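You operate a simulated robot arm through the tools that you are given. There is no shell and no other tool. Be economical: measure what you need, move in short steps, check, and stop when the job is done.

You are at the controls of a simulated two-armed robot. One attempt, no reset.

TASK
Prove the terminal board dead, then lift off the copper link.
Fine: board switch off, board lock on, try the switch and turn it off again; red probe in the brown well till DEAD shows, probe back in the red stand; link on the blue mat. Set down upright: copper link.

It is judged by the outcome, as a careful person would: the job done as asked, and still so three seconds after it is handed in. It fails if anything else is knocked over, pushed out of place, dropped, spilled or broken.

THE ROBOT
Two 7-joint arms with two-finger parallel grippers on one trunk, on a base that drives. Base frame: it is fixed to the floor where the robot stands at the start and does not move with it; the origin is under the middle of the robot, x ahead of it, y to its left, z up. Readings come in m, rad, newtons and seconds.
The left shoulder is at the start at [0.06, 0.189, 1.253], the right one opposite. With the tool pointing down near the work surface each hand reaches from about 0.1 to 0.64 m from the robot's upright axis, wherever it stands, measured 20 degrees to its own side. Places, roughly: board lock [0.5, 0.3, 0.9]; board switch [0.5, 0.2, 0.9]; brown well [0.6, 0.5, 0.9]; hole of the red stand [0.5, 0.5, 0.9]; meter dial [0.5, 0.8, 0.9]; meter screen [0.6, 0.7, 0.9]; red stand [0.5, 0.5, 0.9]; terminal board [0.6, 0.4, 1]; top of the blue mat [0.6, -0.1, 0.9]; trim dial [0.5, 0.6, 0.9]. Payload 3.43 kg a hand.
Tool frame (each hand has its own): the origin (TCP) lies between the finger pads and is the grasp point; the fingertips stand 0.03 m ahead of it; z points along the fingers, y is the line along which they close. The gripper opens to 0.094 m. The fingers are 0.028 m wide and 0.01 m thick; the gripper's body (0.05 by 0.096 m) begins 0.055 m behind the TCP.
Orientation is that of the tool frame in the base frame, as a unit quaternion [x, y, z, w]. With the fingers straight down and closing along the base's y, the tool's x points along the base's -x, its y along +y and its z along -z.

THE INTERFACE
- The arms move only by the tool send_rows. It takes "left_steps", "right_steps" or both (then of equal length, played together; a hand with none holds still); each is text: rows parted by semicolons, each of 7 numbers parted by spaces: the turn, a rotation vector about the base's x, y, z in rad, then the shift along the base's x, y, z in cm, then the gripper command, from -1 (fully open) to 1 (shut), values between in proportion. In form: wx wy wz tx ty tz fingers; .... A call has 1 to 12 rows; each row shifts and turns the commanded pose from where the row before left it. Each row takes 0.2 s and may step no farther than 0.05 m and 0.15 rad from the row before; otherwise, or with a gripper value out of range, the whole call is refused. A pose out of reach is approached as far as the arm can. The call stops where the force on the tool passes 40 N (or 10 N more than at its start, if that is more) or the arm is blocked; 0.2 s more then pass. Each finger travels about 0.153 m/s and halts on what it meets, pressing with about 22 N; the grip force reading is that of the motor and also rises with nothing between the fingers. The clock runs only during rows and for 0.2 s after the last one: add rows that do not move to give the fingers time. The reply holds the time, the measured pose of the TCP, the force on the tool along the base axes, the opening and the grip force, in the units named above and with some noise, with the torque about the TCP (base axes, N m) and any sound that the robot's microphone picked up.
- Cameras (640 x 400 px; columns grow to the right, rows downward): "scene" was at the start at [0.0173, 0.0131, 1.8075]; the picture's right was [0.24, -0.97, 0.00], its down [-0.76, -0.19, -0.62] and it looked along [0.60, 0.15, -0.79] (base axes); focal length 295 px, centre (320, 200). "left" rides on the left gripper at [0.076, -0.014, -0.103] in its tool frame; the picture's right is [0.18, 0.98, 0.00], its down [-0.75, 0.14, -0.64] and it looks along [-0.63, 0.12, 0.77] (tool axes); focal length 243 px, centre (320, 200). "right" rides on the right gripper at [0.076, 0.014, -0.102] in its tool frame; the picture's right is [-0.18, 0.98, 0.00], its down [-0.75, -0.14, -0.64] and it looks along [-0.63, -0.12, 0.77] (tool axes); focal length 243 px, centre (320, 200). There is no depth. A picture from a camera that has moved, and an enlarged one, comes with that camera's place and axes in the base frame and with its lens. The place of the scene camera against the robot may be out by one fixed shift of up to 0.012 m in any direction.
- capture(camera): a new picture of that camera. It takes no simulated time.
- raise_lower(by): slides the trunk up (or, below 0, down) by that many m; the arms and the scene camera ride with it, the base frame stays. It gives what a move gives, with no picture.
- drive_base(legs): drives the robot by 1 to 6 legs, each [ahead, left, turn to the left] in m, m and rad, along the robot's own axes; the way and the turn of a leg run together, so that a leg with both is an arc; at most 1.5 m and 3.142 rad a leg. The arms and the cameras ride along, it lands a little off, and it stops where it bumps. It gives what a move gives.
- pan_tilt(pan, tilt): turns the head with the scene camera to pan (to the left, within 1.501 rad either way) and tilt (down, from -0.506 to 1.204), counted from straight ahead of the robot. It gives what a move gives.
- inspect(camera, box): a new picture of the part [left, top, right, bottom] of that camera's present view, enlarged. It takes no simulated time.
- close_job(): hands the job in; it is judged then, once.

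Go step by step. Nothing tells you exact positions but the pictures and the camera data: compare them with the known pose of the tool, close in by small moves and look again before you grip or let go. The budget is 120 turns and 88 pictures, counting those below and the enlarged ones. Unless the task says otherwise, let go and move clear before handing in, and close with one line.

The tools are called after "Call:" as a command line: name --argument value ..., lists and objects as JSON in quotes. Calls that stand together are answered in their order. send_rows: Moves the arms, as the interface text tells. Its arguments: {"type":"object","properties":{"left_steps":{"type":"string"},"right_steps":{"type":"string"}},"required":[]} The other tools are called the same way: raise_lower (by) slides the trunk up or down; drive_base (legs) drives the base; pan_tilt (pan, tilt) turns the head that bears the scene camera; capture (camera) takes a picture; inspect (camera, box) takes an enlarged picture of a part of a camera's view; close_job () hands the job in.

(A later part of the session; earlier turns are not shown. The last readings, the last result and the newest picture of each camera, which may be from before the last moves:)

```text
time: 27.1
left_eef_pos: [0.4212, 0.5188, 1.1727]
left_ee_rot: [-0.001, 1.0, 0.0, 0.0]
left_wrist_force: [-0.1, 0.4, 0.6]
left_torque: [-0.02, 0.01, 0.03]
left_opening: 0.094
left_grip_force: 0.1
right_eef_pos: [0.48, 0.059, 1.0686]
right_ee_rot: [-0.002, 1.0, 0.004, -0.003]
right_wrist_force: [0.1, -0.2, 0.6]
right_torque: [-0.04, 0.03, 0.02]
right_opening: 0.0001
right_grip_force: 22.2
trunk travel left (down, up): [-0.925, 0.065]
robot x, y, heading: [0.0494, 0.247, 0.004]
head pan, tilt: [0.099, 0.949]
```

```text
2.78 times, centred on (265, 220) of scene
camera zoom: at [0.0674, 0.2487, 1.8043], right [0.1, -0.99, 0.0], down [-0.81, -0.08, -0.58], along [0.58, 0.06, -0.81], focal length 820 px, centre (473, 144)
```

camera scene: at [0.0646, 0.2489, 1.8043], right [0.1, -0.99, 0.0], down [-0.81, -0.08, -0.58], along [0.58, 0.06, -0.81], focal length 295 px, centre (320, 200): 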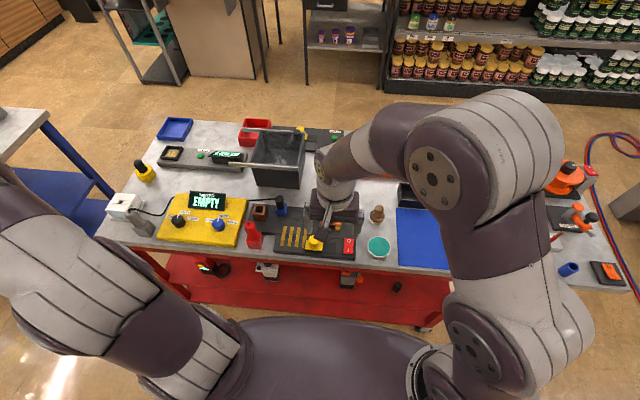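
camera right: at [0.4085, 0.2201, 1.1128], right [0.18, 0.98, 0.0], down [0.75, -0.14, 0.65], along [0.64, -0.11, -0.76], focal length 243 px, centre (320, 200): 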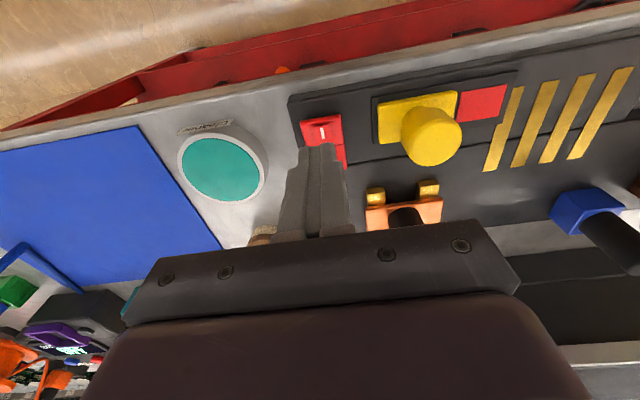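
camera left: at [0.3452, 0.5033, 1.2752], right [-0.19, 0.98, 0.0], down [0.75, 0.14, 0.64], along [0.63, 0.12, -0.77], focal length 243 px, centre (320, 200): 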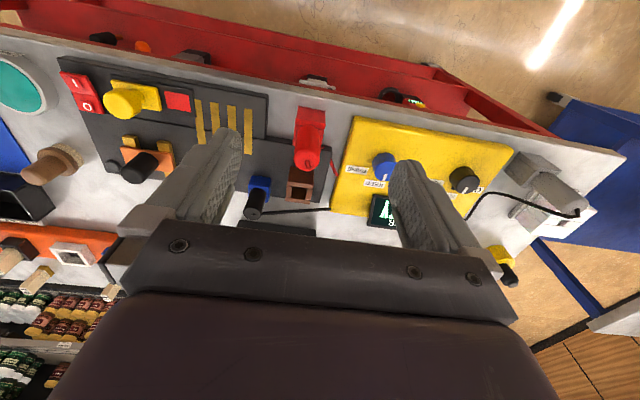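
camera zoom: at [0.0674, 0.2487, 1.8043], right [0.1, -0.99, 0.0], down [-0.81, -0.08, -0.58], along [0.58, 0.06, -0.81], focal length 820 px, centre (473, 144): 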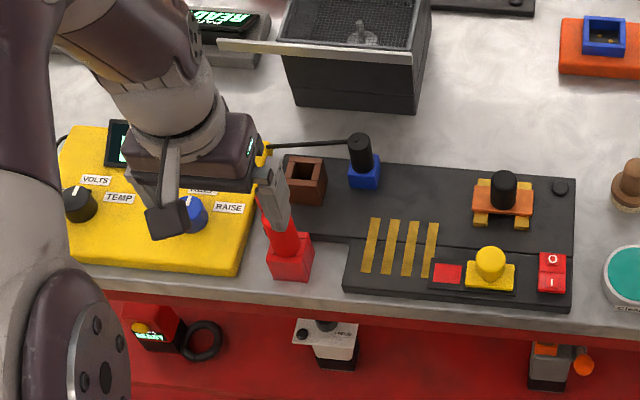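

The probe's axis is about (0.488, 0.517), top near z 1.02. I move the open left hand over it and look again.

Call:
send_rows --left_steps "0 0 0 2.2 0 -2 -1;0 0 0 2.2 0 -2 -1;0 0 0 2.2 0 -2 -1;0 0 0 0 0 0 -1"

Call:
capture --camera "left"

Call:
inspect --camera "scene" --box '[200, 170, 320, 270]'

```text
time: 28.1
left_eef_pos: [0.488, 0.5178, 1.1132]
left_ee_rot: [-0.002, 1.0, 0.0, 0.0]
left_wrist_force: [-1.2, -0.5, -0.7]
left_torque: [-0.01, -0.01, 0.03]
left_opening: 0.094
left_grip_force: 0.0
right_eef_pos: [0.4775, 0.0573, 1.0683]
right_ee_rot: [-0.001, 1.0, 0.004, -0.002]
right_wrist_force: [0.0, 1.0, 0.5]
right_torque: [0.02, 0.02, -0.03]
right_opening: 0.0
right_grip_force: 22.0
trunk travel left (down, up): [-0.925, 0.065]
robot x, y, heading: [0.0523, 0.2473, 0.002]
head pan, tilt: [0.099, 0.949]
```

```text
48 pictures are left
camera left: at [0.4104, 0.5033, 1.2148], right [-0.19, 0.98, 0.0], down [0.75, 0.14, 0.64], along [0.63, 0.12, -0.77], focal length 243 px, centre (320, 200)
```

left: 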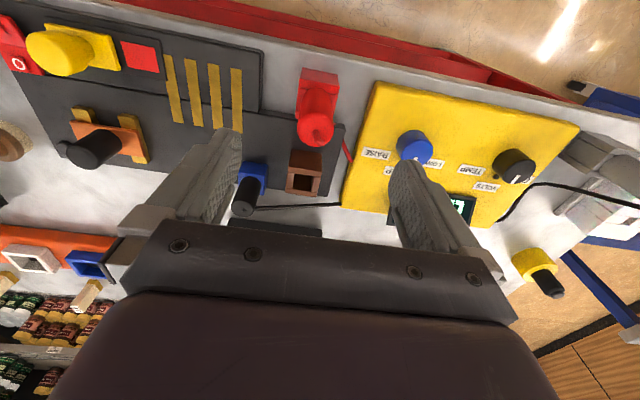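

```text
4.00 times, centred on (260, 220) of scene
camera zoom: at [0.065, 0.2489, 1.8043], right [0.1, -0.99, 0.0], down [-0.81, -0.08, -0.58], along [0.58, 0.06, -0.81], focal length 1179 px, centre (560, 120)
```

zoom: 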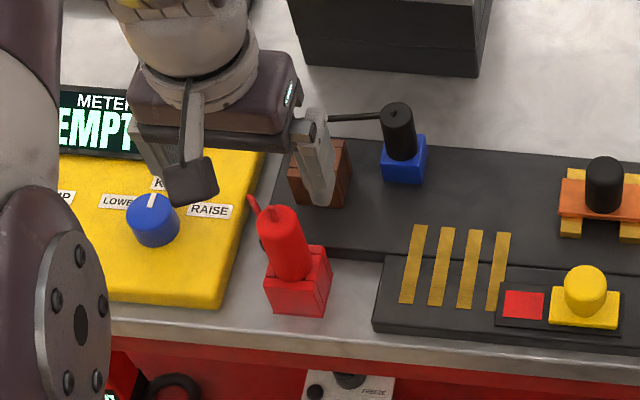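

The probe top triangulates to (0.493, 0.517, 1.02). I descend around the handle.

Call:
send_rows --left_steps "0 0 0 0.5 0 -4 -1;0 0 0 0 0 -4 -1;0 0 0 0 0 -3 -1;0 0 0 0 0 -1.8 -1;0 0 0 0 0 0 -1"

Call:
capture --camera "left"

Call:
inspect --camera "scene" --box '[200, 170, 320, 270]'

```text
time: 29.3
left_eef_pos: [0.4935, 0.5178, 0.9857]
left_ee_rot: [-0.002, 1.0, 0.0, 0.0]
left_wrist_force: [-0.7, 0.2, -0.1]
left_torque: [0.01, -0.02, 0.03]
left_opening: 0.0938
left_grip_force: 0.0
right_eef_pos: [0.4789, 0.0559, 1.0693]
right_ee_rot: [-0.003, 1.0, 0.004, -0.003]
right_wrist_force: [0.4, 0.1, -0.2]
right_torque: [0.01, -0.01, 0.01]
right_opening: 0.0
right_grip_force: 22.0
trunk travel left (down, up): [-0.925, 0.065]
robot x, y, heading: [0.046, 0.2493, 0.002]
head pan, tilt: [0.099, 0.949]
```

```text
46 pictures are left
camera left: at [0.4161, 0.5027, 1.0886], right [-0.19, 0.98, 0.0], down [0.75, 0.14, 0.64], along [0.63, 0.12, -0.77], focal length 243 px, centre (320, 200)
```

left: 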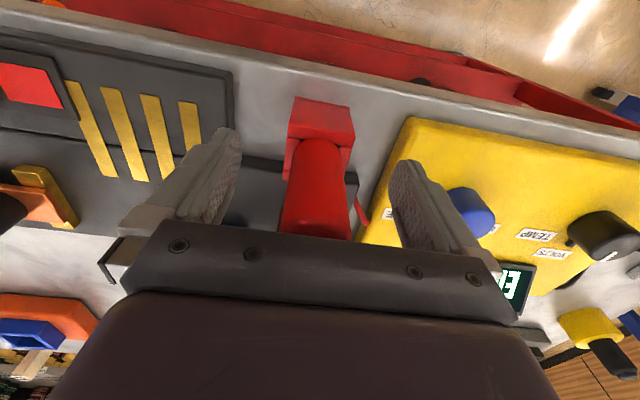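

```text
4.00 times, centred on (260, 220) of scene
camera zoom: at [0.0653, 0.2491, 1.8043], right [0.1, -0.99, 0.0], down [-0.81, -0.08, -0.58], along [0.58, 0.06, -0.81], focal length 1179 px, centre (560, 120)
```

zoom: 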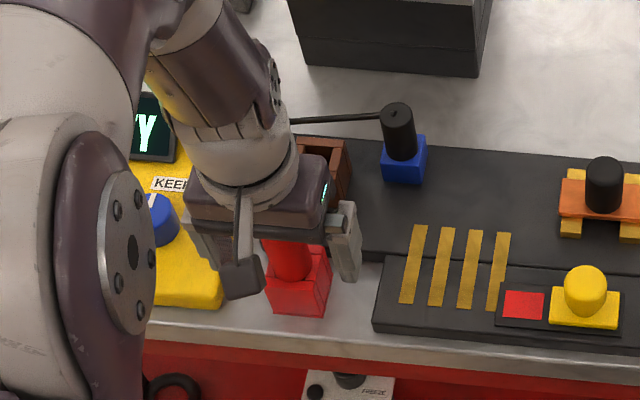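

Handle is between the pads with clearance. Close.

Call:
send_rows --left_steps "0 0 0 0 0 0 0;0 0 0 0 0 0 0.5;0 0 0 0 0 0 1;0 0 0 0 0 0 1"

```text
time: 30.3
left_eef_pos: [0.4938, 0.518, 0.9857]
left_ee_rot: [-0.001, 1.0, -0.001, 0.0]
left_wrist_force: [0.2, 0.7, 0.7]
left_torque: [0.03, 0.0, 0.02]
left_opening: 0.0316
left_grip_force: 22.1
right_eef_pos: [0.4794, 0.0577, 1.0675]
right_ee_rot: [-0.001, 1.0, 0.003, -0.002]
right_wrist_force: [0.5, -0.3, 0.0]
right_torque: [0.02, 0.01, 0.05]
right_opening: 0.0
right_grip_force: 21.6
trunk travel left (down, up): [-0.925, 0.065]
robot x, y, heading: [0.0458, 0.2469, 0.004]
head pan, tilt: [0.099, 0.949]
```

Gripped at 0.0316 m; stand pose recorded as (0.4937, 0.518, 0.9857). Lift straight up.

Call:
send_rows --left_steps "0 0 0 0 0 1 1;0 0 0 0 0 2 1;0 0 0 0 0 2 1;0 0 0 0 0 2 1;0 0 0 0 0 2 1;0 0 0 0 0 0 1"

Call:
capture --camera "left"

Call:
capture --camera "scene"

```text
time: 31.7
left_eef_pos: [0.4926, 0.5191, 1.0754]
left_ee_rot: [-0.002, 1.0, 0.0, 0.0]
left_wrist_force: [-1.4, -0.5, -0.1]
left_torque: [0.06, -0.04, 0.01]
left_opening: 0.0311
left_grip_force: 21.4
right_eef_pos: [0.4792, 0.0569, 1.0685]
right_ee_rot: [-0.002, 1.0, 0.004, -0.002]
right_wrist_force: [0.4, -0.4, 0.4]
right_torque: [-0.01, -0.03, 0.04]
right_opening: 0.0001
right_grip_force: 22.2
trunk travel left (down, up): [-0.925, 0.065]
robot x, y, heading: [0.0474, 0.2485, 0.004]
head pan, tilt: [0.099, 0.949]
```

```text
44 pictures are left
camera left: at [0.4156, 0.5033, 1.1779], right [-0.19, 0.98, 0.0], down [0.75, 0.14, 0.64], along [0.63, 0.12, -0.77], focal length 243 px, centre (320, 200)
```

left: 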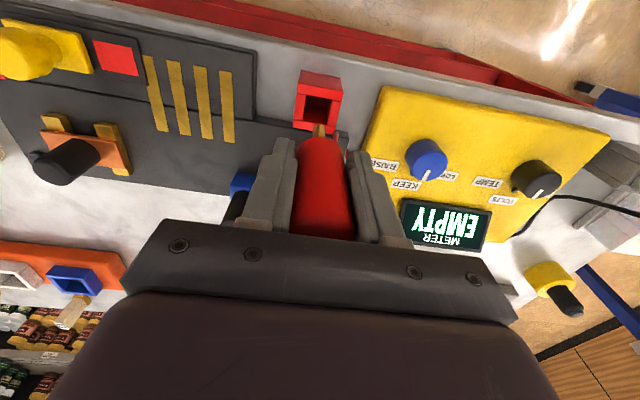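

```text
43 pictures are left
camera scene: at [0.066, 0.2493, 1.8043], right [0.1, -0.99, 0.0], down [-0.81, -0.08, -0.58], along [0.58, 0.06, -0.81], focal length 295 px, centre (320, 200)
```

scene: 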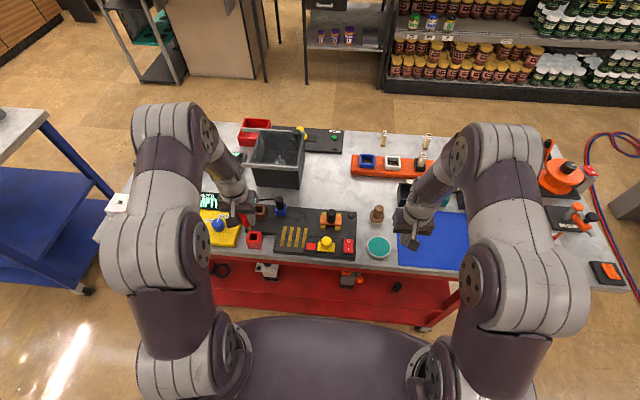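

The probe's brass pin shows at about 0.078 m below the TCP. I carry it over the brown well near (0.60, 0.520) at a safe height and look.

Call:
send_rows --left_steps "0 0 0 2 0 1.2 1;0 0 0 3 0 0 1;0 0 0 3 0 0 1;0 0 0 2.7 0.1 0 1;0 0 0 0 0 0 1"

Call:
capture --camera "left"

Call:
inspect --camera "scene" --box '[200, 170, 320, 270]'

```text
time: 32.9
left_eef_pos: [0.5981, 0.5186, 1.0857]
left_ee_rot: [-0.001, 1.0, 0.0, 0.0]
left_wrist_force: [-0.3, 0.7, -0.1]
left_torque: [-0.02, 0.0, 0.02]
left_opening: 0.0312
left_grip_force: 22.0
right_eef_pos: [0.479, 0.058, 1.0681]
right_ee_rot: [0.0, 1.0, 0.004, -0.002]
right_wrist_force: [-0.6, -1.8, -0.6]
right_torque: [0.03, -0.04, 0.02]
right_opening: 0.0002
right_grip_force: 22.2
trunk travel left (down, up): [-0.925, 0.065]
robot x, y, heading: [0.0492, 0.2475, 0.004]
head pan, tilt: [0.099, 0.949]
```

```text
42 pictures are left
camera left: at [0.5216, 0.5039, 1.1894], right [-0.19, 0.98, 0.0], down [0.75, 0.14, 0.64], along [0.63, 0.12, -0.77], focal length 243 px, centre (320, 200)
```

left: 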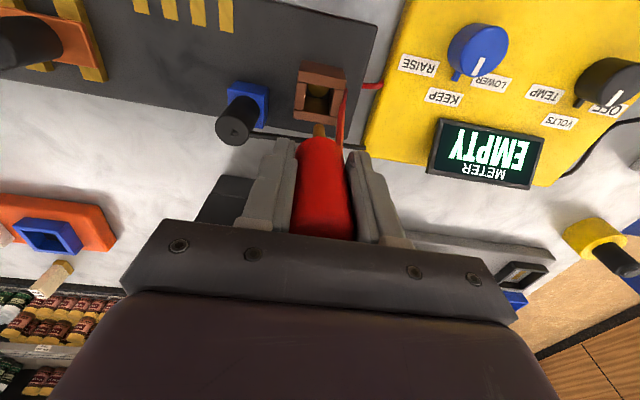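

```text
4.00 times, centred on (260, 220) of scene
camera zoom: at [0.0653, 0.2492, 1.8043], right [0.1, -0.99, 0.0], down [-0.81, -0.08, -0.58], along [0.58, 0.06, -0.81], focal length 1179 px, centre (560, 120)
```

zoom: 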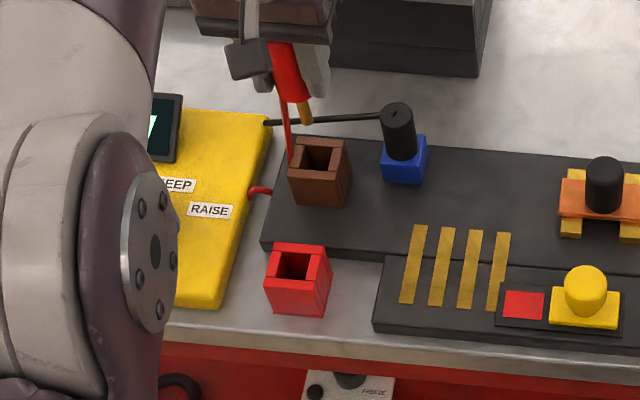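

I compute the well opening at about (0.591, 0.516, 0.96). Let me zoom once to confirm pin versus opening.

Call:
send_rows --left_steps "0 0 0 -0.7 -0.3 -1.5 1;0 0 0 0 0 -1 1;0 0 0 0 0 0 1"

Call:
inspect --camera "left" --box '[250, 50, 390, 150]'

Call:
inspect --camera "scene" --box '[240, 170, 310, 230]'

```text
time: 33.7
left_eef_pos: [0.5928, 0.5154, 1.0625]
left_ee_rot: [-0.002, 1.0, -0.001, 0.0]
left_wrist_force: [-0.5, -0.8, -0.8]
left_torque: [0.0, 0.01, -0.01]
left_opening: 0.0313
left_grip_force: 22.2
right_eef_pos: [0.4789, 0.0571, 1.0692]
right_ee_rot: [-0.003, 1.0, 0.003, -0.002]
right_wrist_force: [0.2, 0.7, -0.1]
right_torque: [-0.01, 0.03, 0.0]
right_opening: 0.0
right_grip_force: 21.9
trunk travel left (down, up): [-0.925, 0.065]
robot x, y, heading: [0.0511, 0.2446, -0.0]
head pan, tilt: [0.099, 0.949]
```

```text
4.00 times, centred on (320, 100) of left
camera zoom: at [0.5159, 0.5006, 1.1649], right [-0.19, 0.98, 0.0], down [0.75, 0.14, 0.64], along [0.63, 0.12, -0.77], focal length 970 px, centre (320, 600)
```

zoom: 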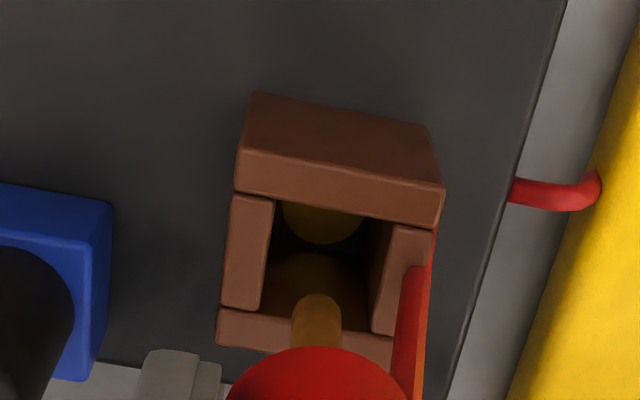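

```text
6.67 times, centred on (275, 200) of scene
camera zoom: at [0.0655, 0.2492, 1.8043], right [0.1, -0.99, 0.0], down [-0.81, -0.08, -0.58], along [0.58, 0.06, -0.81], focal length 1964 px, centre (620, 200)
```

zoom: 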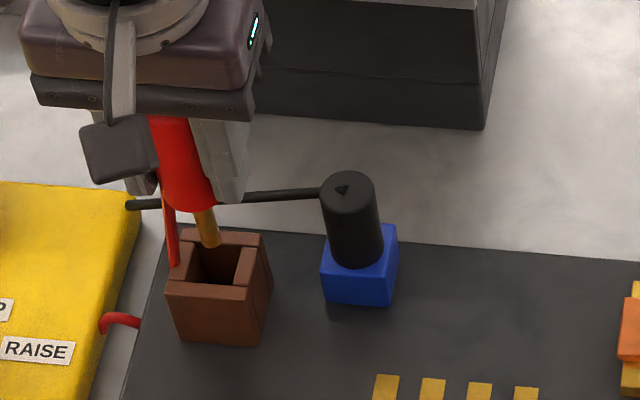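

Pin and opening align within a millimetre or so. Descend in steps.

Call:
send_rows --left_steps "0 0 0 -0.1 0.1 -1.5 1;0 0 0 0 0 -1 1;0 0 0 0 0 -0.7 1;0 0 0 0 0 -0.7 1;0 0 0 0 0 0 1"

Call:
inspect --camera "left" --box '[250, 50, 390, 150]'

Call:
inspect --camera "scene" --box '[240, 170, 310, 230]'

```text
time: 34.9
left_eef_pos: [0.5926, 0.5163, 1.0247]
left_ee_rot: [-0.001, 1.0, 0.0, 0.0]
left_wrist_force: [-0.3, -0.1, -0.7]
left_torque: [0.02, -0.01, -0.02]
left_opening: 0.0311
left_grip_force: 22.0
right_eef_pos: [0.4785, 0.0574, 1.0685]
right_ee_rot: [-0.002, 1.0, 0.003, -0.002]
right_wrist_force: [-0.9, -0.3, 0.6]
right_torque: [-0.02, 0.0, -0.03]
right_opening: 0.0
right_grip_force: 22.0
trunk travel left (down, up): [-0.925, 0.065]
robot x, y, heading: [0.0476, 0.2471, 0.007]
head pan, tilt: [0.099, 0.949]
```

```text
4.00 times, centred on (320, 100) of left
camera zoom: at [0.5155, 0.5016, 1.1274], right [-0.19, 0.98, 0.0], down [0.75, 0.14, 0.64], along [0.63, 0.12, -0.77], focal length 970 px, centre (320, 600)
```

zoom: 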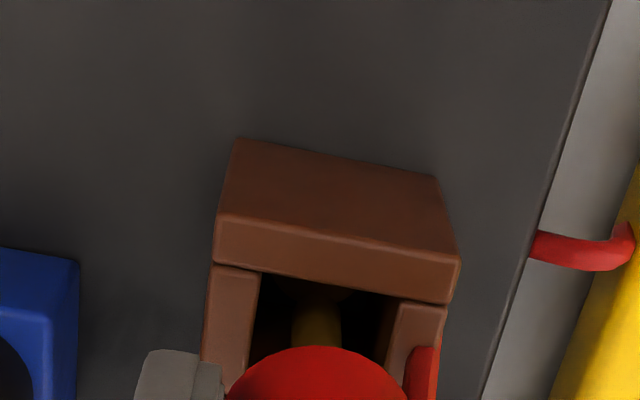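

```text
6.67 times, centred on (275, 200) of scene
camera zoom: at [0.0656, 0.2491, 1.8043], right [0.1, -0.99, 0.0], down [-0.81, -0.08, -0.58], along [0.58, 0.06, -0.81], focal length 1964 px, centre (620, 200)
```

zoom: 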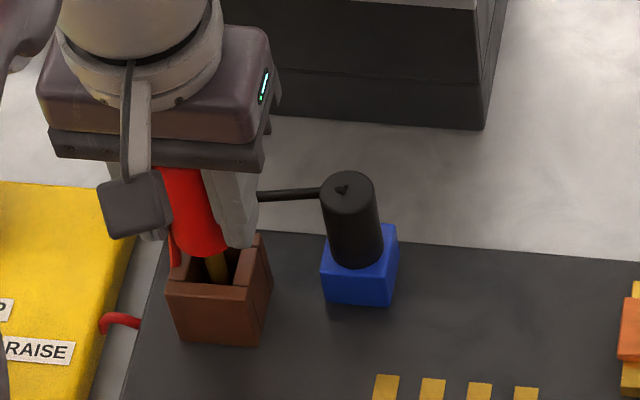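

The pin is inside the well. Continue down gently until it seats.

Call:
send_rows --left_steps "0 0 0 0 0 -0.7 1;0 0 0 0 0 -0.7 1;0 0 0 0 0 -0.6 1;0 0 0 0 0 -0.5 1;0 0 0 0 0 -0.4 1;0 0 0 0 0 -0.3 1;0 0 0 0 0 0 1"

Call:
capture --camera "scene"

Call:
capture --camera "left"

```text
time: 36.7
left_eef_pos: [0.5923, 0.517, 0.9967]
left_ee_rot: [-0.001, 1.0, 0.001, 0.005]
left_wrist_force: [-6.9, -0.5, 16.6]
left_torque: [-0.2, 0.6, -0.16]
left_opening: 0.0306
left_grip_force: 21.4
right_eef_pos: [0.4748, 0.056, 1.0692]
right_ee_rot: [-0.003, 1.0, 0.004, 0.0]
right_wrist_force: [0.1, -0.1, 0.6]
right_torque: [0.02, 0.0, 0.03]
right_opening: 0.0
right_grip_force: 22.0
trunk travel left (down, up): [-0.925, 0.065]
robot x, y, heading: [0.0501, 0.246, 0.005]
head pan, tilt: [0.099, 0.949]
stopped in row 7 (left hand): the force on the tool passed its limit at 41 N (the readings are from after the stop); the commanded pose is now the measured one
```

```text
36 pictures are left
camera scene: at [0.0609, 0.2472, 1.8039], right [0.1, -0.99, 0.0], down [-0.81, -0.08, -0.58], along [0.58, 0.06, -0.81], focal length 295 px, centre (320, 200)
```

scene: 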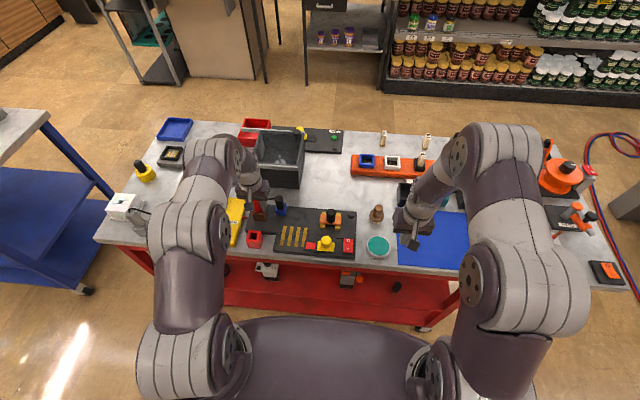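

```text
35 pictures are left
camera left: at [0.5141, 0.5016, 1.0981], right [-0.19, 0.98, 0.0], down [0.75, 0.14, 0.65], along [0.64, 0.12, -0.76], focal length 243 px, centre (320, 200)
```

left: 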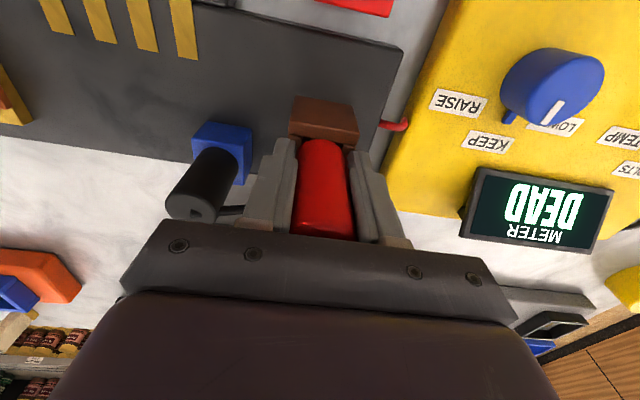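

DEAD shows on the meter. I hold a moment, then lift out and carry the probe back above the red stand (0.4937, 0.518).

Call:
send_rows --left_steps "0 0.01 0 0 0 0 1;0 0 0 0 0 0 1;0 0 0 0 0 1 1;0 0 0 0 0 2 1;0 0 0 0 0 3 1;0 0 0 0 0 3 1;0 0 0 -3 0 0 1;0 0 0 -3 0 0 1;0 0 0 -2.5 0 0 1;0 0 0 -1.4 0.1 0 1;0 0 0 0 0 -1.5 1;0 0 0 0 0 0 1"

Call:
capture --camera "left"

Call:
inspect --camera "left" --box '[250, 50, 390, 150]'

```text
time: 39.3
left_eef_pos: [0.4961, 0.5187, 1.0693]
left_ee_rot: [-0.001, 1.0, 0.002, -0.001]
left_wrist_force: [-0.2, -0.4, 0.7]
left_torque: [0.01, -0.02, 0.01]
left_opening: 0.0305
left_grip_force: 22.2
right_eef_pos: [0.4784, 0.0574, 1.0686]
right_ee_rot: [-0.001, 1.0, 0.003, -0.004]
right_wrist_force: [-0.6, 0.0, -0.4]
right_torque: [-0.01, 0.01, 0.02]
right_opening: 0.0
right_grip_force: 22.1
trunk travel left (down, up): [-0.925, 0.065]
robot x, y, heading: [0.0496, 0.2467, 0.001]
head pan, tilt: [0.099, 0.949]
```

```text
34 pictures are left
camera left: at [0.4199, 0.5039, 1.1715], right [-0.19, 0.98, 0.0], down [0.75, 0.14, 0.64], along [0.63, 0.12, -0.77], focal length 243 px, centre (320, 200)
```

left: 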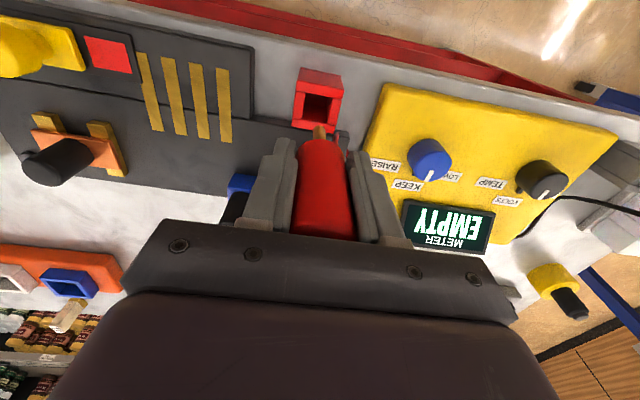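

```text
4.00 times, centred on (320, 100) of left
camera zoom: at [0.4199, 0.5039, 1.1715], right [-0.19, 0.98, 0.0], down [0.75, 0.14, 0.64], along [0.63, 0.12, -0.77], focal length 970 px, centre (320, 600)
```

zoom: 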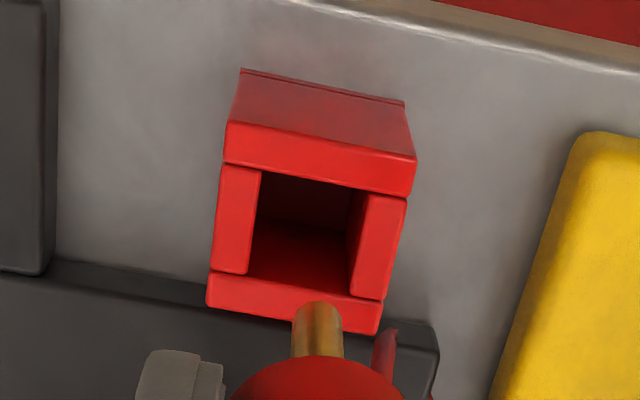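

The pin and stand opening line up with the recorded pose. I lower the probe.

Call:
send_rows --left_steps "0 0 0 -0.1 -0.1 -2 1;0 0 0 0 0 -1.5 1;0 0 0 0 0 -1 1;0 0 0 0 0 0 1"

Call:
inspect --camera "left" --box '[250, 50, 390, 150]'

Call:
inspect --camera "scene" --box '[220, 190, 290, 260]'

```text
time: 40.3
left_eef_pos: [0.4953, 0.5176, 1.0244]
left_ee_rot: [-0.001, 1.0, 0.001, -0.001]
left_wrist_force: [-0.7, -0.2, -0.8]
left_torque: [0.02, 0.01, 0.01]
left_opening: 0.0308
left_grip_force: 22.4
right_eef_pos: [0.4776, 0.0578, 1.0693]
right_ee_rot: [-0.002, 1.0, 0.004, -0.003]
right_wrist_force: [-1.0, 0.1, -1.5]
right_torque: [0.03, 0.0, 0.01]
right_opening: 0.0001
right_grip_force: 21.9
trunk travel left (down, up): [-0.925, 0.065]
robot x, y, heading: [0.0486, 0.2487, -0.002]
head pan, tilt: [0.099, 0.949]
```

```text
4.00 times, centred on (320, 100) of left
camera zoom: at [0.4187, 0.5027, 1.1271], right [-0.19, 0.98, 0.0], down [0.76, 0.14, 0.64], along [0.63, 0.12, -0.77], focal length 970 px, centre (320, 600)
```

zoom: 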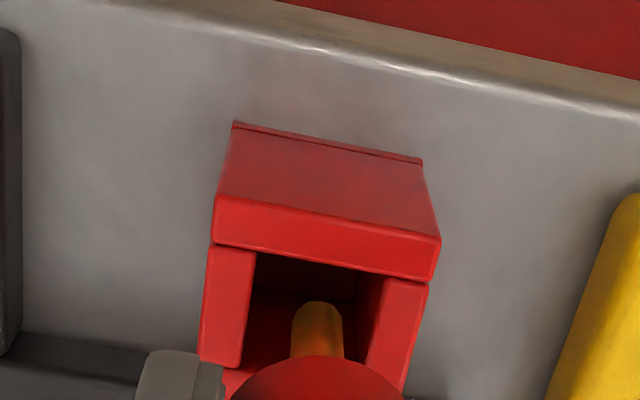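

```text
5.71 times, centred on (255, 225) of scene
camera zoom: at [0.066, 0.2493, 1.8043], right [0.1, -0.99, 0.0], down [-0.81, -0.08, -0.58], along [0.58, 0.06, -0.81], focal length 1684 px, centre (691, 57)
```

zoom: 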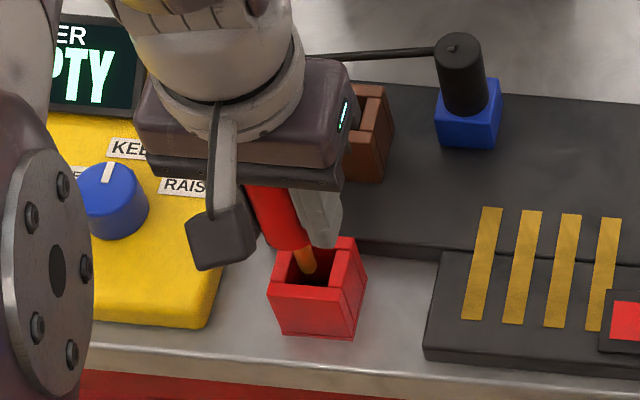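

The pin is entering the stand. Continue down to the recorded height (0.986), stopping on contact.

Call:
send_rows --left_steps "0 0 0 0 0 -1 1;0 0 0 0 0 -1 1;0 0 0 0 0 -0.8 1;0 0 0 0 0 -0.5 1;0 0 0 0 0 -0.4 1;0 0 0 0 0 0 1"

Call:
inspect --camera "scene" --box '[220, 190, 290, 260]'

```text
time: 41.7
left_eef_pos: [0.4947, 0.5179, 0.9868]
left_ee_rot: [-0.002, 1.0, 0.001, 0.0]
left_wrist_force: [-0.7, 0.7, -0.7]
left_torque: [-0.01, 0.03, 0.0]
left_opening: 0.0307
left_grip_force: 21.6
right_eef_pos: [0.4784, 0.0573, 1.0673]
right_ee_rot: [-0.001, 1.0, 0.004, -0.003]
right_wrist_force: [-0.9, 0.0, -0.9]
right_torque: [-0.01, -0.04, -0.03]
right_opening: 0.0002
right_grip_force: 21.8
trunk travel left (down, up): [-0.925, 0.065]
robot x, y, heading: [0.0478, 0.2455, 0.002]
head pan, tilt: [0.099, 0.949]
```

```text
5.71 times, centred on (255, 225) of scene
camera zoom: at [0.0657, 0.2492, 1.8043], right [0.1, -0.99, 0.0], down [-0.81, -0.08, -0.58], along [0.58, 0.06, -0.81], focal length 1684 px, centre (691, 57)
```

zoom: 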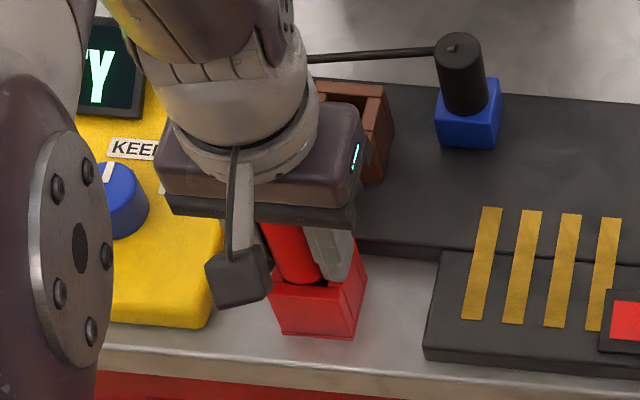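

No contact yet; a few more millimetres.

Call:
send_rows --left_steps "0 0 0 0 0 -0.2 1;0 0 0 0 0 -0.2 1;0 0 0 0 0 0 1"

```text
time: 42.5
left_eef_pos: [0.4942, 0.5179, 0.9833]
left_ee_rot: [-0.001, 1.0, 0.001, -0.002]
left_wrist_force: [-0.4, 0.5, -0.6]
left_torque: [0.02, -0.01, -0.01]
left_opening: 0.0304
left_grip_force: 22.0
right_eef_pos: [0.4782, 0.058, 1.0676]
right_ee_rot: [-0.002, 1.0, 0.004, -0.002]
right_wrist_force: [0.4, -0.5, -0.3]
right_torque: [0.01, 0.01, 0.0]
right_opening: 0.0
right_grip_force: 22.1
trunk travel left (down, up): [-0.925, 0.065]
robot x, y, heading: [0.051, 0.2506, 0.003]
head pan, tilt: [0.099, 0.949]
```

Call:
send_rows --left_steps "0 0 0 0 0 -0.2 1;0 0 0 0 0 -0.2 1;0 0 0 0 0 -0.2 1;0 0 0 0 0 0 1"

Call:
inspect --camera "left" --box '[250, 90, 390, 240]'

```text
time: 43.5
left_eef_pos: [0.495, 0.5175, 0.9802]
left_ee_rot: [-0.002, 1.0, 0.001, 0.002]
left_wrist_force: [0.4, 2.2, 31.1]
left_torque: [-0.11, 0.14, -0.01]
left_opening: 0.0309
left_grip_force: 22.6
right_eef_pos: [0.4764, 0.0561, 1.0701]
right_ee_rot: [-0.002, 1.0, 0.005, -0.001]
right_wrist_force: [0.6, -0.1, -0.1]
right_torque: [0.0, 0.01, 0.02]
right_opening: 0.0
right_grip_force: 22.2
trunk travel left (down, up): [-0.925, 0.065]
robot x, y, heading: [0.0507, 0.2472, 0.001]
head pan, tilt: [0.099, 0.949]
```

```text
2.67 times, centred on (320, 165) of left
camera zoom: at [0.4166, 0.502, 1.0825], right [-0.19, 0.98, 0.0], down [0.75, 0.14, 0.65], along [0.63, 0.12, -0.76], focal length 647 px, centre (320, 293)
```

zoom: 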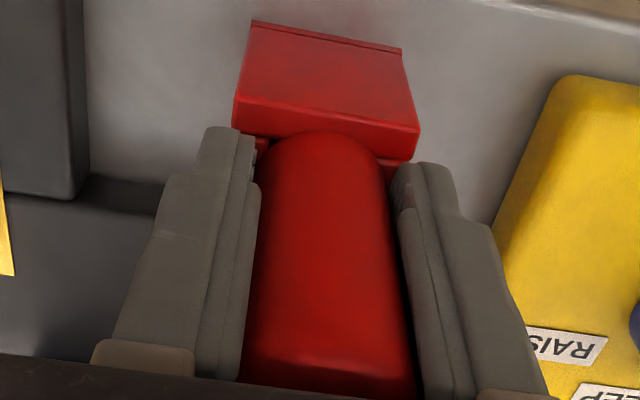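

Seated with firm contact. I ease off, open and lift straight up.

Call:
send_rows --left_steps "0 0 0 0 0 0.2 1;0 0 0 0 0 0 0.3;0 0 0 0 0 0 -0.3;0 0 0 0 0 0 -0.8;0 0 0 0 0 2 -0.8;0 0 0 0 0 4 -0.8;0 0 0 0 0 4 -0.8;0 0 0 0 0 4 -0.8;0 0 0 -3 2 2 -0.8;0 0 0 -4 3 0 -0.8;0 0 0 -4 3 0 -0.8;0 0 0 0 0 0 -0.8"

Call:
inspect --camera "scene" --box '[180, 170, 380, 280]'

Call:
capture --camera "left"

```text
time: 46.1
left_eef_pos: [0.384, 0.5974, 1.1397]
left_ee_rot: [-0.001, 1.0, 0.001, -0.001]
left_wrist_force: [-0.2, 0.2, 0.5]
left_torque: [-0.02, -0.01, 0.02]
left_opening: 0.0844
left_grip_force: 0.2
right_eef_pos: [0.478, 0.0576, 1.0681]
right_ee_rot: [-0.002, 1.0, 0.003, -0.002]
right_wrist_force: [-0.4, -0.5, -0.5]
right_torque: [0.04, 0.0, 0.02]
right_opening: 0.0
right_grip_force: 21.9
trunk travel left (down, up): [-0.925, 0.065]
robot x, y, heading: [0.0509, 0.2485, -0.002]
head pan, tilt: [0.099, 0.949]
```

```text
3.20 times, centred on (280, 225) of scene
camera zoom: at [0.0663, 0.2486, 1.8043], right [0.1, -0.99, 0.0], down [-0.81, -0.08, -0.58], along [0.58, 0.06, -0.81], focal length 943 px, centre (448, 120)
```

zoom: 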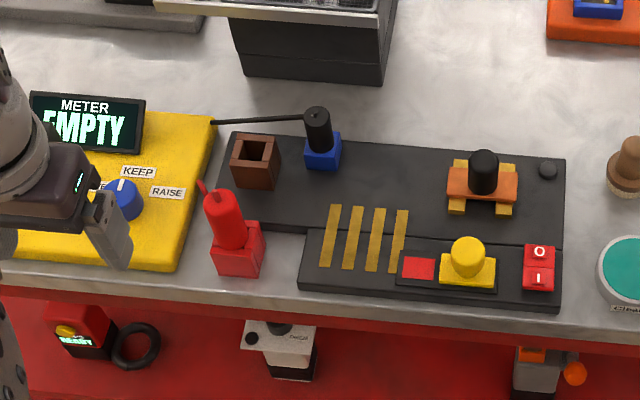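

```text
27 pictures are left
camera left: at [0.3083, 0.5826, 1.2427], right [-0.19, 0.98, 0.0], down [0.76, 0.14, 0.64], along [0.63, 0.12, -0.77], focal length 243 px, centre (320, 200)
```

left: 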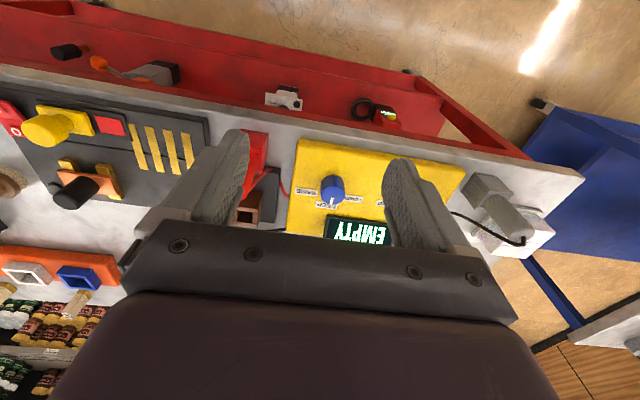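

The probe is standing in the red stand, meter back to EMPTY. Now the link: its handle is near (0.60, 0.274, top 0.965); bring the open right hand above it.

Call:
send_rows --right_steps "0 0 0 0 0 4 1;0 0 0 2 3.6 0 0;0 0 0 2 3.6 0 -0.8;0 0 0 2 3.6 0 -0.8;0 0 0 2 3.6 0 -0.8;0 0 0 2 3.6 0 -0.8;0 0 0 2.2 3.6 0 -0.8;0 0 0 0 0 -3 -0.8;0 0 0 0 0 0 -0.8"

Call:
capture --camera "right"

```text
time: 48.1
left_eef_pos: [0.3856, 0.5973, 1.1399]
left_ee_rot: [-0.002, 1.0, 0.001, -0.001]
left_wrist_force: [0.0, -0.5, -0.3]
left_torque: [-0.02, -0.04, -0.02]
left_opening: 0.0847
left_grip_force: 0.1
right_eef_pos: [0.6017, 0.2733, 1.0795]
right_ee_rot: [-0.001, 1.0, 0.004, -0.002]
right_wrist_force: [-0.7, 0.4, 0.0]
right_torque: [-0.03, -0.02, 0.01]
right_opening: 0.0844
right_grip_force: 0.0
trunk travel left (down, up): [-0.925, 0.065]
robot x, y, heading: [0.0477, 0.2462, -0.003]
head pan, tilt: [0.099, 0.949]
```

```text
26 pictures are left
camera right: at [0.5249, 0.2867, 1.1839], right [0.18, 0.98, 0.01], down [0.76, -0.14, 0.64], along [0.63, -0.11, -0.77], focal length 243 px, centre (320, 200)
```

right: 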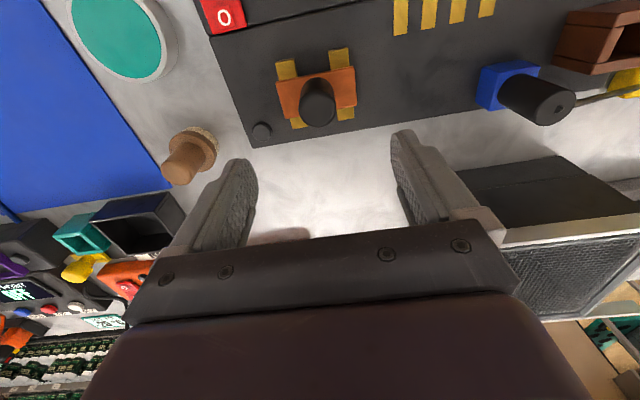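

The handle is right under the TCP at (0.600, 0.273), top about 0.966. Descend around it.

Call:
send_rows --right_steps "0 0 0 -0.1 0 -4 -0.8;0 0 0 0 0 -4 -0.8;0 0 0 0 0 -2 -0.8;0 0 0 0 0 -1 -0.8;0 0 0 0 0 0 -0.8"

Call:
capture --camera "right"

Call:
inspect --camera "scene" --box '[300, 190, 370, 240]'

```text
time: 49.3
left_eef_pos: [0.3838, 0.5972, 1.1393]
left_ee_rot: [-0.003, 1.0, 0.001, -0.002]
left_wrist_force: [-0.1, -0.5, -0.8]
left_torque: [-0.01, 0.01, 0.0]
left_opening: 0.0846
left_grip_force: 0.0
right_eef_pos: [0.5992, 0.2736, 0.9687]
right_ee_rot: [-0.002, 1.0, 0.003, -0.003]
right_wrist_force: [0.6, 0.0, 0.4]
right_torque: [0.0, -0.01, 0.0]
right_opening: 0.0844
right_grip_force: 0.0
trunk travel left (down, up): [-0.925, 0.065]
robot x, y, heading: [0.0506, 0.2487, 0.002]
head pan, tilt: [0.099, 0.949]
```

```text
25 pictures are left
camera right: at [0.5237, 0.2884, 1.0731], right [0.18, 0.98, 0.01], down [0.76, -0.14, 0.64], along [0.63, -0.11, -0.77], focal length 243 px, centre (320, 200)
```

right: 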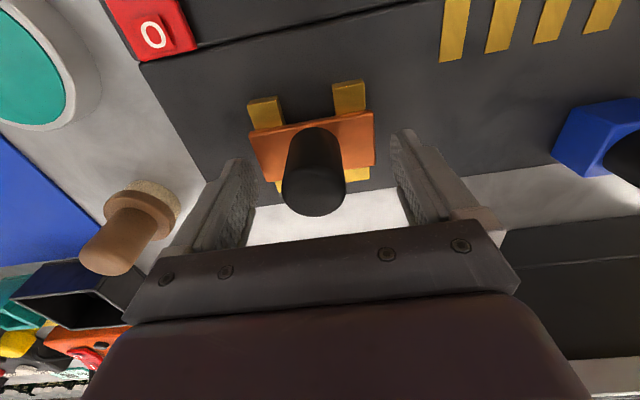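

```text
8.00 times, centred on (335, 215) of scene
camera zoom: at [0.0658, 0.2493, 1.8043], right [0.1, -0.99, 0.0], down [-0.81, -0.08, -0.58], along [0.58, 0.06, -0.81], focal length 2357 px, centre (200, 80)
```

zoom: 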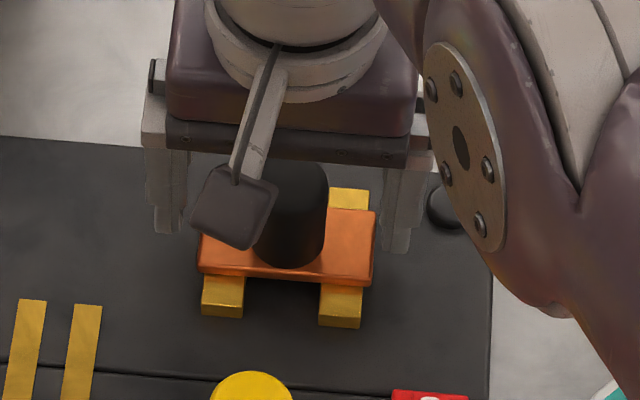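

Fingertips are just above the bar with the handle between them. Close.

Call:
send_rows --right_steps "0 0 0 0 0 -0.2 0;0 0 0 0 0 0 0.5;0 0 0 0 0 0 1;0 0 0 0 0 0 1;0 0 0 0 0 0 1"

Call:
inspect --camera "right" --box '[230, 60, 410, 240]'

```text
time: 50.5
left_eef_pos: [0.3847, 0.5968, 1.1403]
left_ee_rot: [-0.002, 1.0, 0.001, -0.001]
left_wrist_force: [0.1, 0.8, 1.1]
left_torque: [-0.01, 0.01, 0.01]
left_opening: 0.0848
left_grip_force: 0.1
right_eef_pos: [0.5997, 0.2737, 0.9678]
right_ee_rot: [-0.001, 1.0, 0.003, -0.003]
right_wrist_force: [0.8, -1.9, 4.2]
right_torque: [-0.05, -0.01, 0.04]
right_opening: 0.0324
right_grip_force: 21.7
trunk travel left (down, up): [-0.925, 0.065]
robot x, y, heading: [0.0455, 0.2487, 0.006]
head pan, tilt: [0.099, 0.949]
```

```text
2.22 times, centred on (320, 150) of right
camera zoom: at [0.5235, 0.2876, 1.0715], right [0.18, 0.98, 0.01], down [0.76, -0.14, 0.64], along [0.63, -0.11, -0.77], focal length 539 px, centre (320, 311)
```

zoom: 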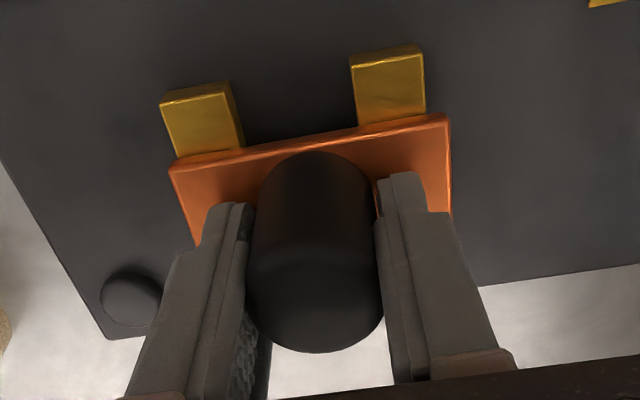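

Gripped (0.0324 m). Lift straight up slowly.

Call:
send_rows --right_steps "0 0 0 0 0 0.5 1;0 0 0 0 0 0.5 1;0 0 0 0 0 1 1;0 0 0 0 0 1.5 1;0 0 0 0 0 2 1;0 0 0 0 0 3 1;0 0 0 0 0 3 1;0 0 0 0 0 0 1"

Call:
capture --camera "right"

```text
time: 52.3
left_eef_pos: [0.3859, 0.5971, 1.1398]
left_ee_rot: [-0.001, 1.0, -0.001, -0.002]
left_wrist_force: [-0.6, -1.4, -0.6]
left_torque: [-0.01, 0.0, 0.0]
left_opening: 0.0847
left_grip_force: 0.0
right_eef_pos: [0.6016, 0.272, 1.0816]
right_ee_rot: [-0.001, 1.0, 0.004, -0.003]
right_wrist_force: [0.8, 0.4, -0.7]
right_torque: [-0.01, 0.0, -0.01]
right_opening: 0.0321
right_grip_force: 21.7
trunk travel left (down, up): [-0.925, 0.065]
robot x, y, heading: [0.05, 0.2487, 0.007]
head pan, tilt: [0.099, 0.949]
```

```text
22 pictures are left
camera right: at [0.5254, 0.287, 1.1858], right [0.18, 0.98, 0.01], down [0.76, -0.14, 0.64], along [0.63, -0.11, -0.77], focal length 243 px, centre (320, 200)
```

right: 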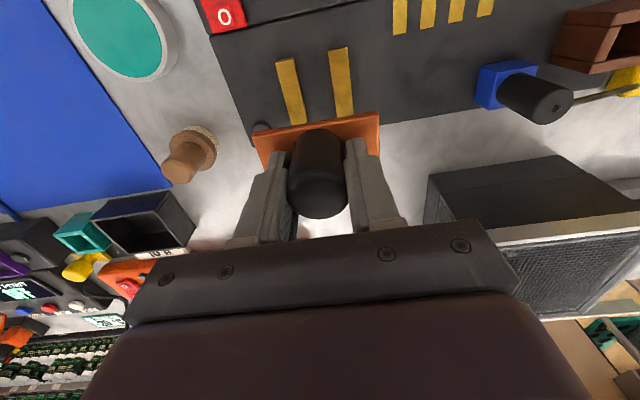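

The link is off its posts. Check the mat in the scene before carrying over.

Call:
send_rows --right_steps "0 0 0 0 0 4 1;0 0 0 0 -4.5 0 1;0 0 0 0 -4.5 0 1;0 0 0 0 -4.5 0 1;0 0 0 -0.8 -4.5 0 1;0 0 0 -0.8 -4.5 0 1;0 0 0 -0.8 -4.5 0 1;0 0 0 -0.8 -4 0 1;0 0 0 0 0 0 1"

Call:
capture --camera "right"

Call:
capture --camera "scene"

```text
time: 54.3
left_eef_pos: [0.3856, 0.5992, 1.1397]
left_ee_rot: [-0.001, 1.0, 0.001, -0.002]
left_wrist_force: [0.3, 0.3, -0.3]
left_torque: [0.01, 0.02, -0.01]
left_opening: 0.0846
left_grip_force: 0.0
right_eef_pos: [0.5681, -0.0382, 1.1185]
right_ee_rot: [-0.002, 1.0, 0.003, -0.002]
right_wrist_force: [-0.2, 0.1, -1.4]
right_torque: [-0.01, -0.01, 0.02]
right_opening: 0.0317
right_grip_force: 22.0
trunk travel left (down, up): [-0.925, 0.065]
robot x, y, heading: [0.0486, 0.2435, 0.006]
head pan, tilt: [0.099, 0.949]
```

```text
21 pictures are left
camera right: at [0.4925, -0.023, 1.2231], right [0.18, 0.98, 0.01], down [0.76, -0.14, 0.64], along [0.63, -0.11, -0.77], focal length 243 px, centre (320, 200)
```

right: 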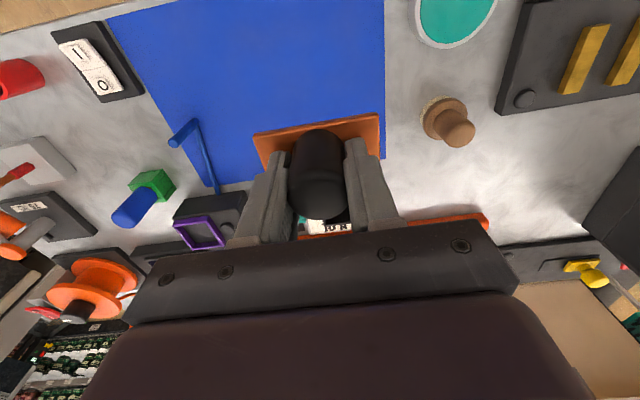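

```text
20 pictures are left
camera scene: at [0.0661, 0.25, 1.8043], right [0.1, -0.99, 0.0], down [-0.81, -0.08, -0.58], along [0.58, 0.06, -0.81], focal length 295 px, centre (320, 200)
```

scene: 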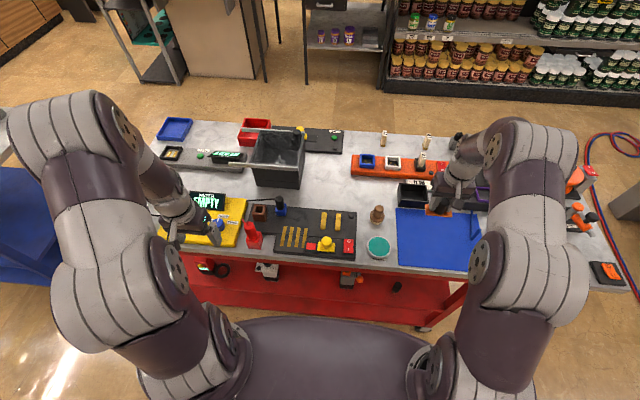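

The link hangs over the clear part of the mat (mat spans about x 0.48–0.71, y −0.25–0.045). Lower toward it.

Call:
send_rows --right_steps "0 0 0 0 -1.5 -3.5 1;0 0 0 0 0 -4 1;0 0 0 0 0 -3.5 1;0 0 0 0 0 -2.5 1;0 0 0 0 0 -1.3 1;0 0 0 0 0 0 1"

Call:
capture --camera "right"

Call:
inspect --camera "scene" --box '[380, 180, 500, 280]'

```text
time: 55.7
left_eef_pos: [0.3848, 0.5987, 1.1402]
left_ee_rot: [-0.002, 1.0, 0.001, 0.0]
left_wrist_force: [0.6, -0.2, -0.2]
left_torque: [0.01, 0.04, 0.01]
left_opening: 0.0846
left_grip_force: 0.0
right_eef_pos: [0.5695, -0.0506, 0.972]
right_ee_rot: [-0.002, 1.0, 0.004, -0.003]
right_wrist_force: [0.9, -0.3, -0.5]
right_torque: [0.01, -0.02, -0.03]
right_opening: 0.0315
right_grip_force: 22.2
trunk travel left (down, up): [-0.925, 0.065]
robot x, y, heading: [0.048, 0.2449, 0.009]
head pan, tilt: [0.099, 0.949]
```

```text
19 pictures are left
camera right: at [0.4931, -0.0363, 1.0759], right [0.18, 0.98, 0.01], down [0.76, -0.14, 0.64], along [0.63, -0.11, -0.77], focal length 243 px, centre (320, 200)
```

right: 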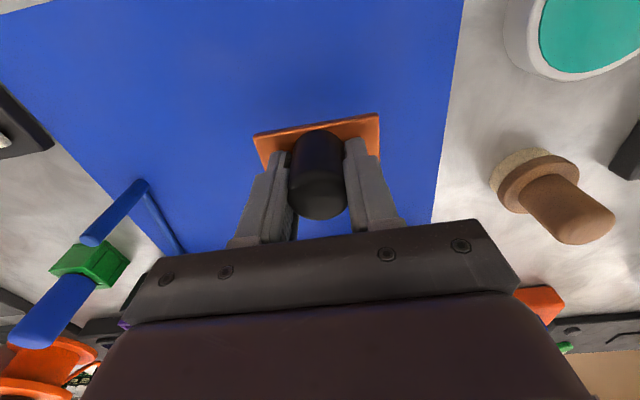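

```text
4.00 times, centred on (440, 230) of scene
camera zoom: at [0.0655, 0.2495, 1.8043], right [0.1, -0.99, 0.0], down [-0.81, -0.08, -0.58], along [0.58, 0.06, -0.81], focal length 1179 px, centre (-160, 80)
```

zoom: 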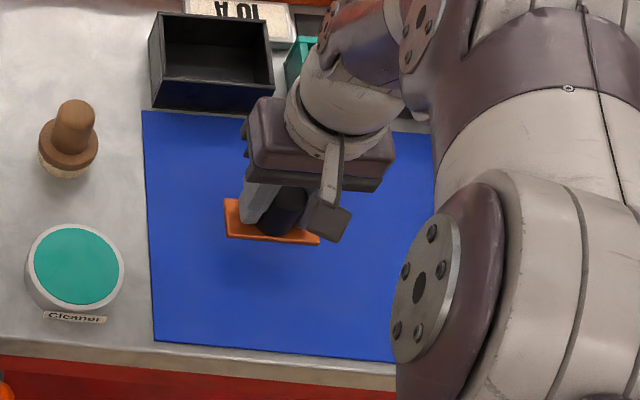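

Clear all round. Lower in small steps till contact.

Call:
send_rows --right_steps "0 0 0 0 0 -1 1;0 0 0 0 0 -0.7 1;0 0 0 0 0 -0.5 1;0 0 0 0 0 -0.4 1;0 0 0 0 0 -0.3 1;0 0 0 0 0 -0.3 1;0 0 0 0 0 0 1"

Call:
inspect --camera "right" --box '[220, 60, 420, 240]'

```text
time: 57.3
left_eef_pos: [0.3857, 0.5987, 1.1394]
left_ee_rot: [-0.002, 1.0, 0.001, -0.002]
left_wrist_force: [0.1, -0.8, -0.1]
left_torque: [0.04, 0.01, 0.03]
left_opening: 0.0846
left_grip_force: 0.0
right_eef_pos: [0.5672, -0.0519, 0.9402]
right_ee_rot: [-0.001, 1.0, 0.004, -0.003]
right_wrist_force: [0.2, 0.5, -0.6]
right_torque: [0.0, 0.0, 0.0]
right_opening: 0.0312
right_grip_force: 22.0
trunk travel left (down, up): [-0.925, 0.065]
robot x, y, heading: [0.0503, 0.2464, 0.001]
head pan, tilt: [0.099, 0.949]
```

```text
2.22 times, centred on (320, 150) of right
camera zoom: at [0.4919, -0.0376, 1.0452], right [0.18, 0.98, 0.01], down [0.76, -0.14, 0.64], along [0.63, -0.11, -0.77], focal length 539 px, centre (320, 311)
```

zoom: 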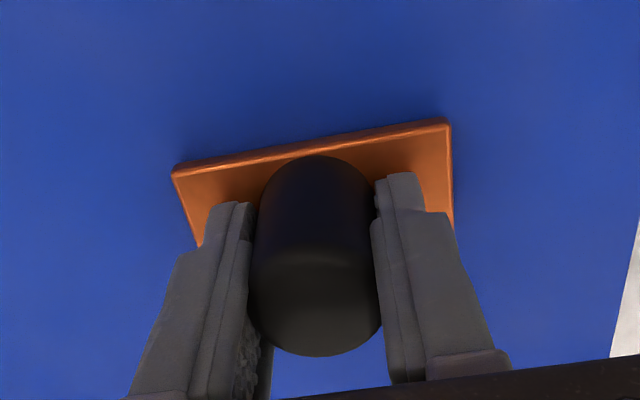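

No contact yet (shadow close below). Continue in 3 mm steps.

Call:
send_rows --right_steps "0 0 0 0 0 -0.3 1;0 0 0 0 0 -0.3 1;0 0 0 0 0 -0.3 1;0 0 0 0 0 -0.3 1;0 0 0 0 0 0 1"

```text
time: 58.1
left_eef_pos: [0.382, 0.5998, 1.1407]
left_ee_rot: [0.0, 1.0, 0.0, 0.001]
left_wrist_force: [0.0, -0.6, -0.1]
left_torque: [0.01, 0.0, 0.01]
left_opening: 0.0845
left_grip_force: 0.1
right_eef_pos: [0.5676, -0.0518, 0.9393]
right_ee_rot: [-0.001, 1.0, 0.001, 0.003]
right_wrist_force: [-12.8, -0.4, 26.0]
right_torque: [-0.18, 0.58, -0.05]
right_opening: 0.0313
right_grip_force: 21.7
trunk travel left (down, up): [-0.925, 0.065]
robot x, y, heading: [0.0524, 0.2489, 0.0]
head pan, tilt: [0.099, 0.949]
stopped in row 4 (right hand): the force on the tool passed its limit at 43 N (the readings are from after the stop); the commanded pose is now the measured one
```

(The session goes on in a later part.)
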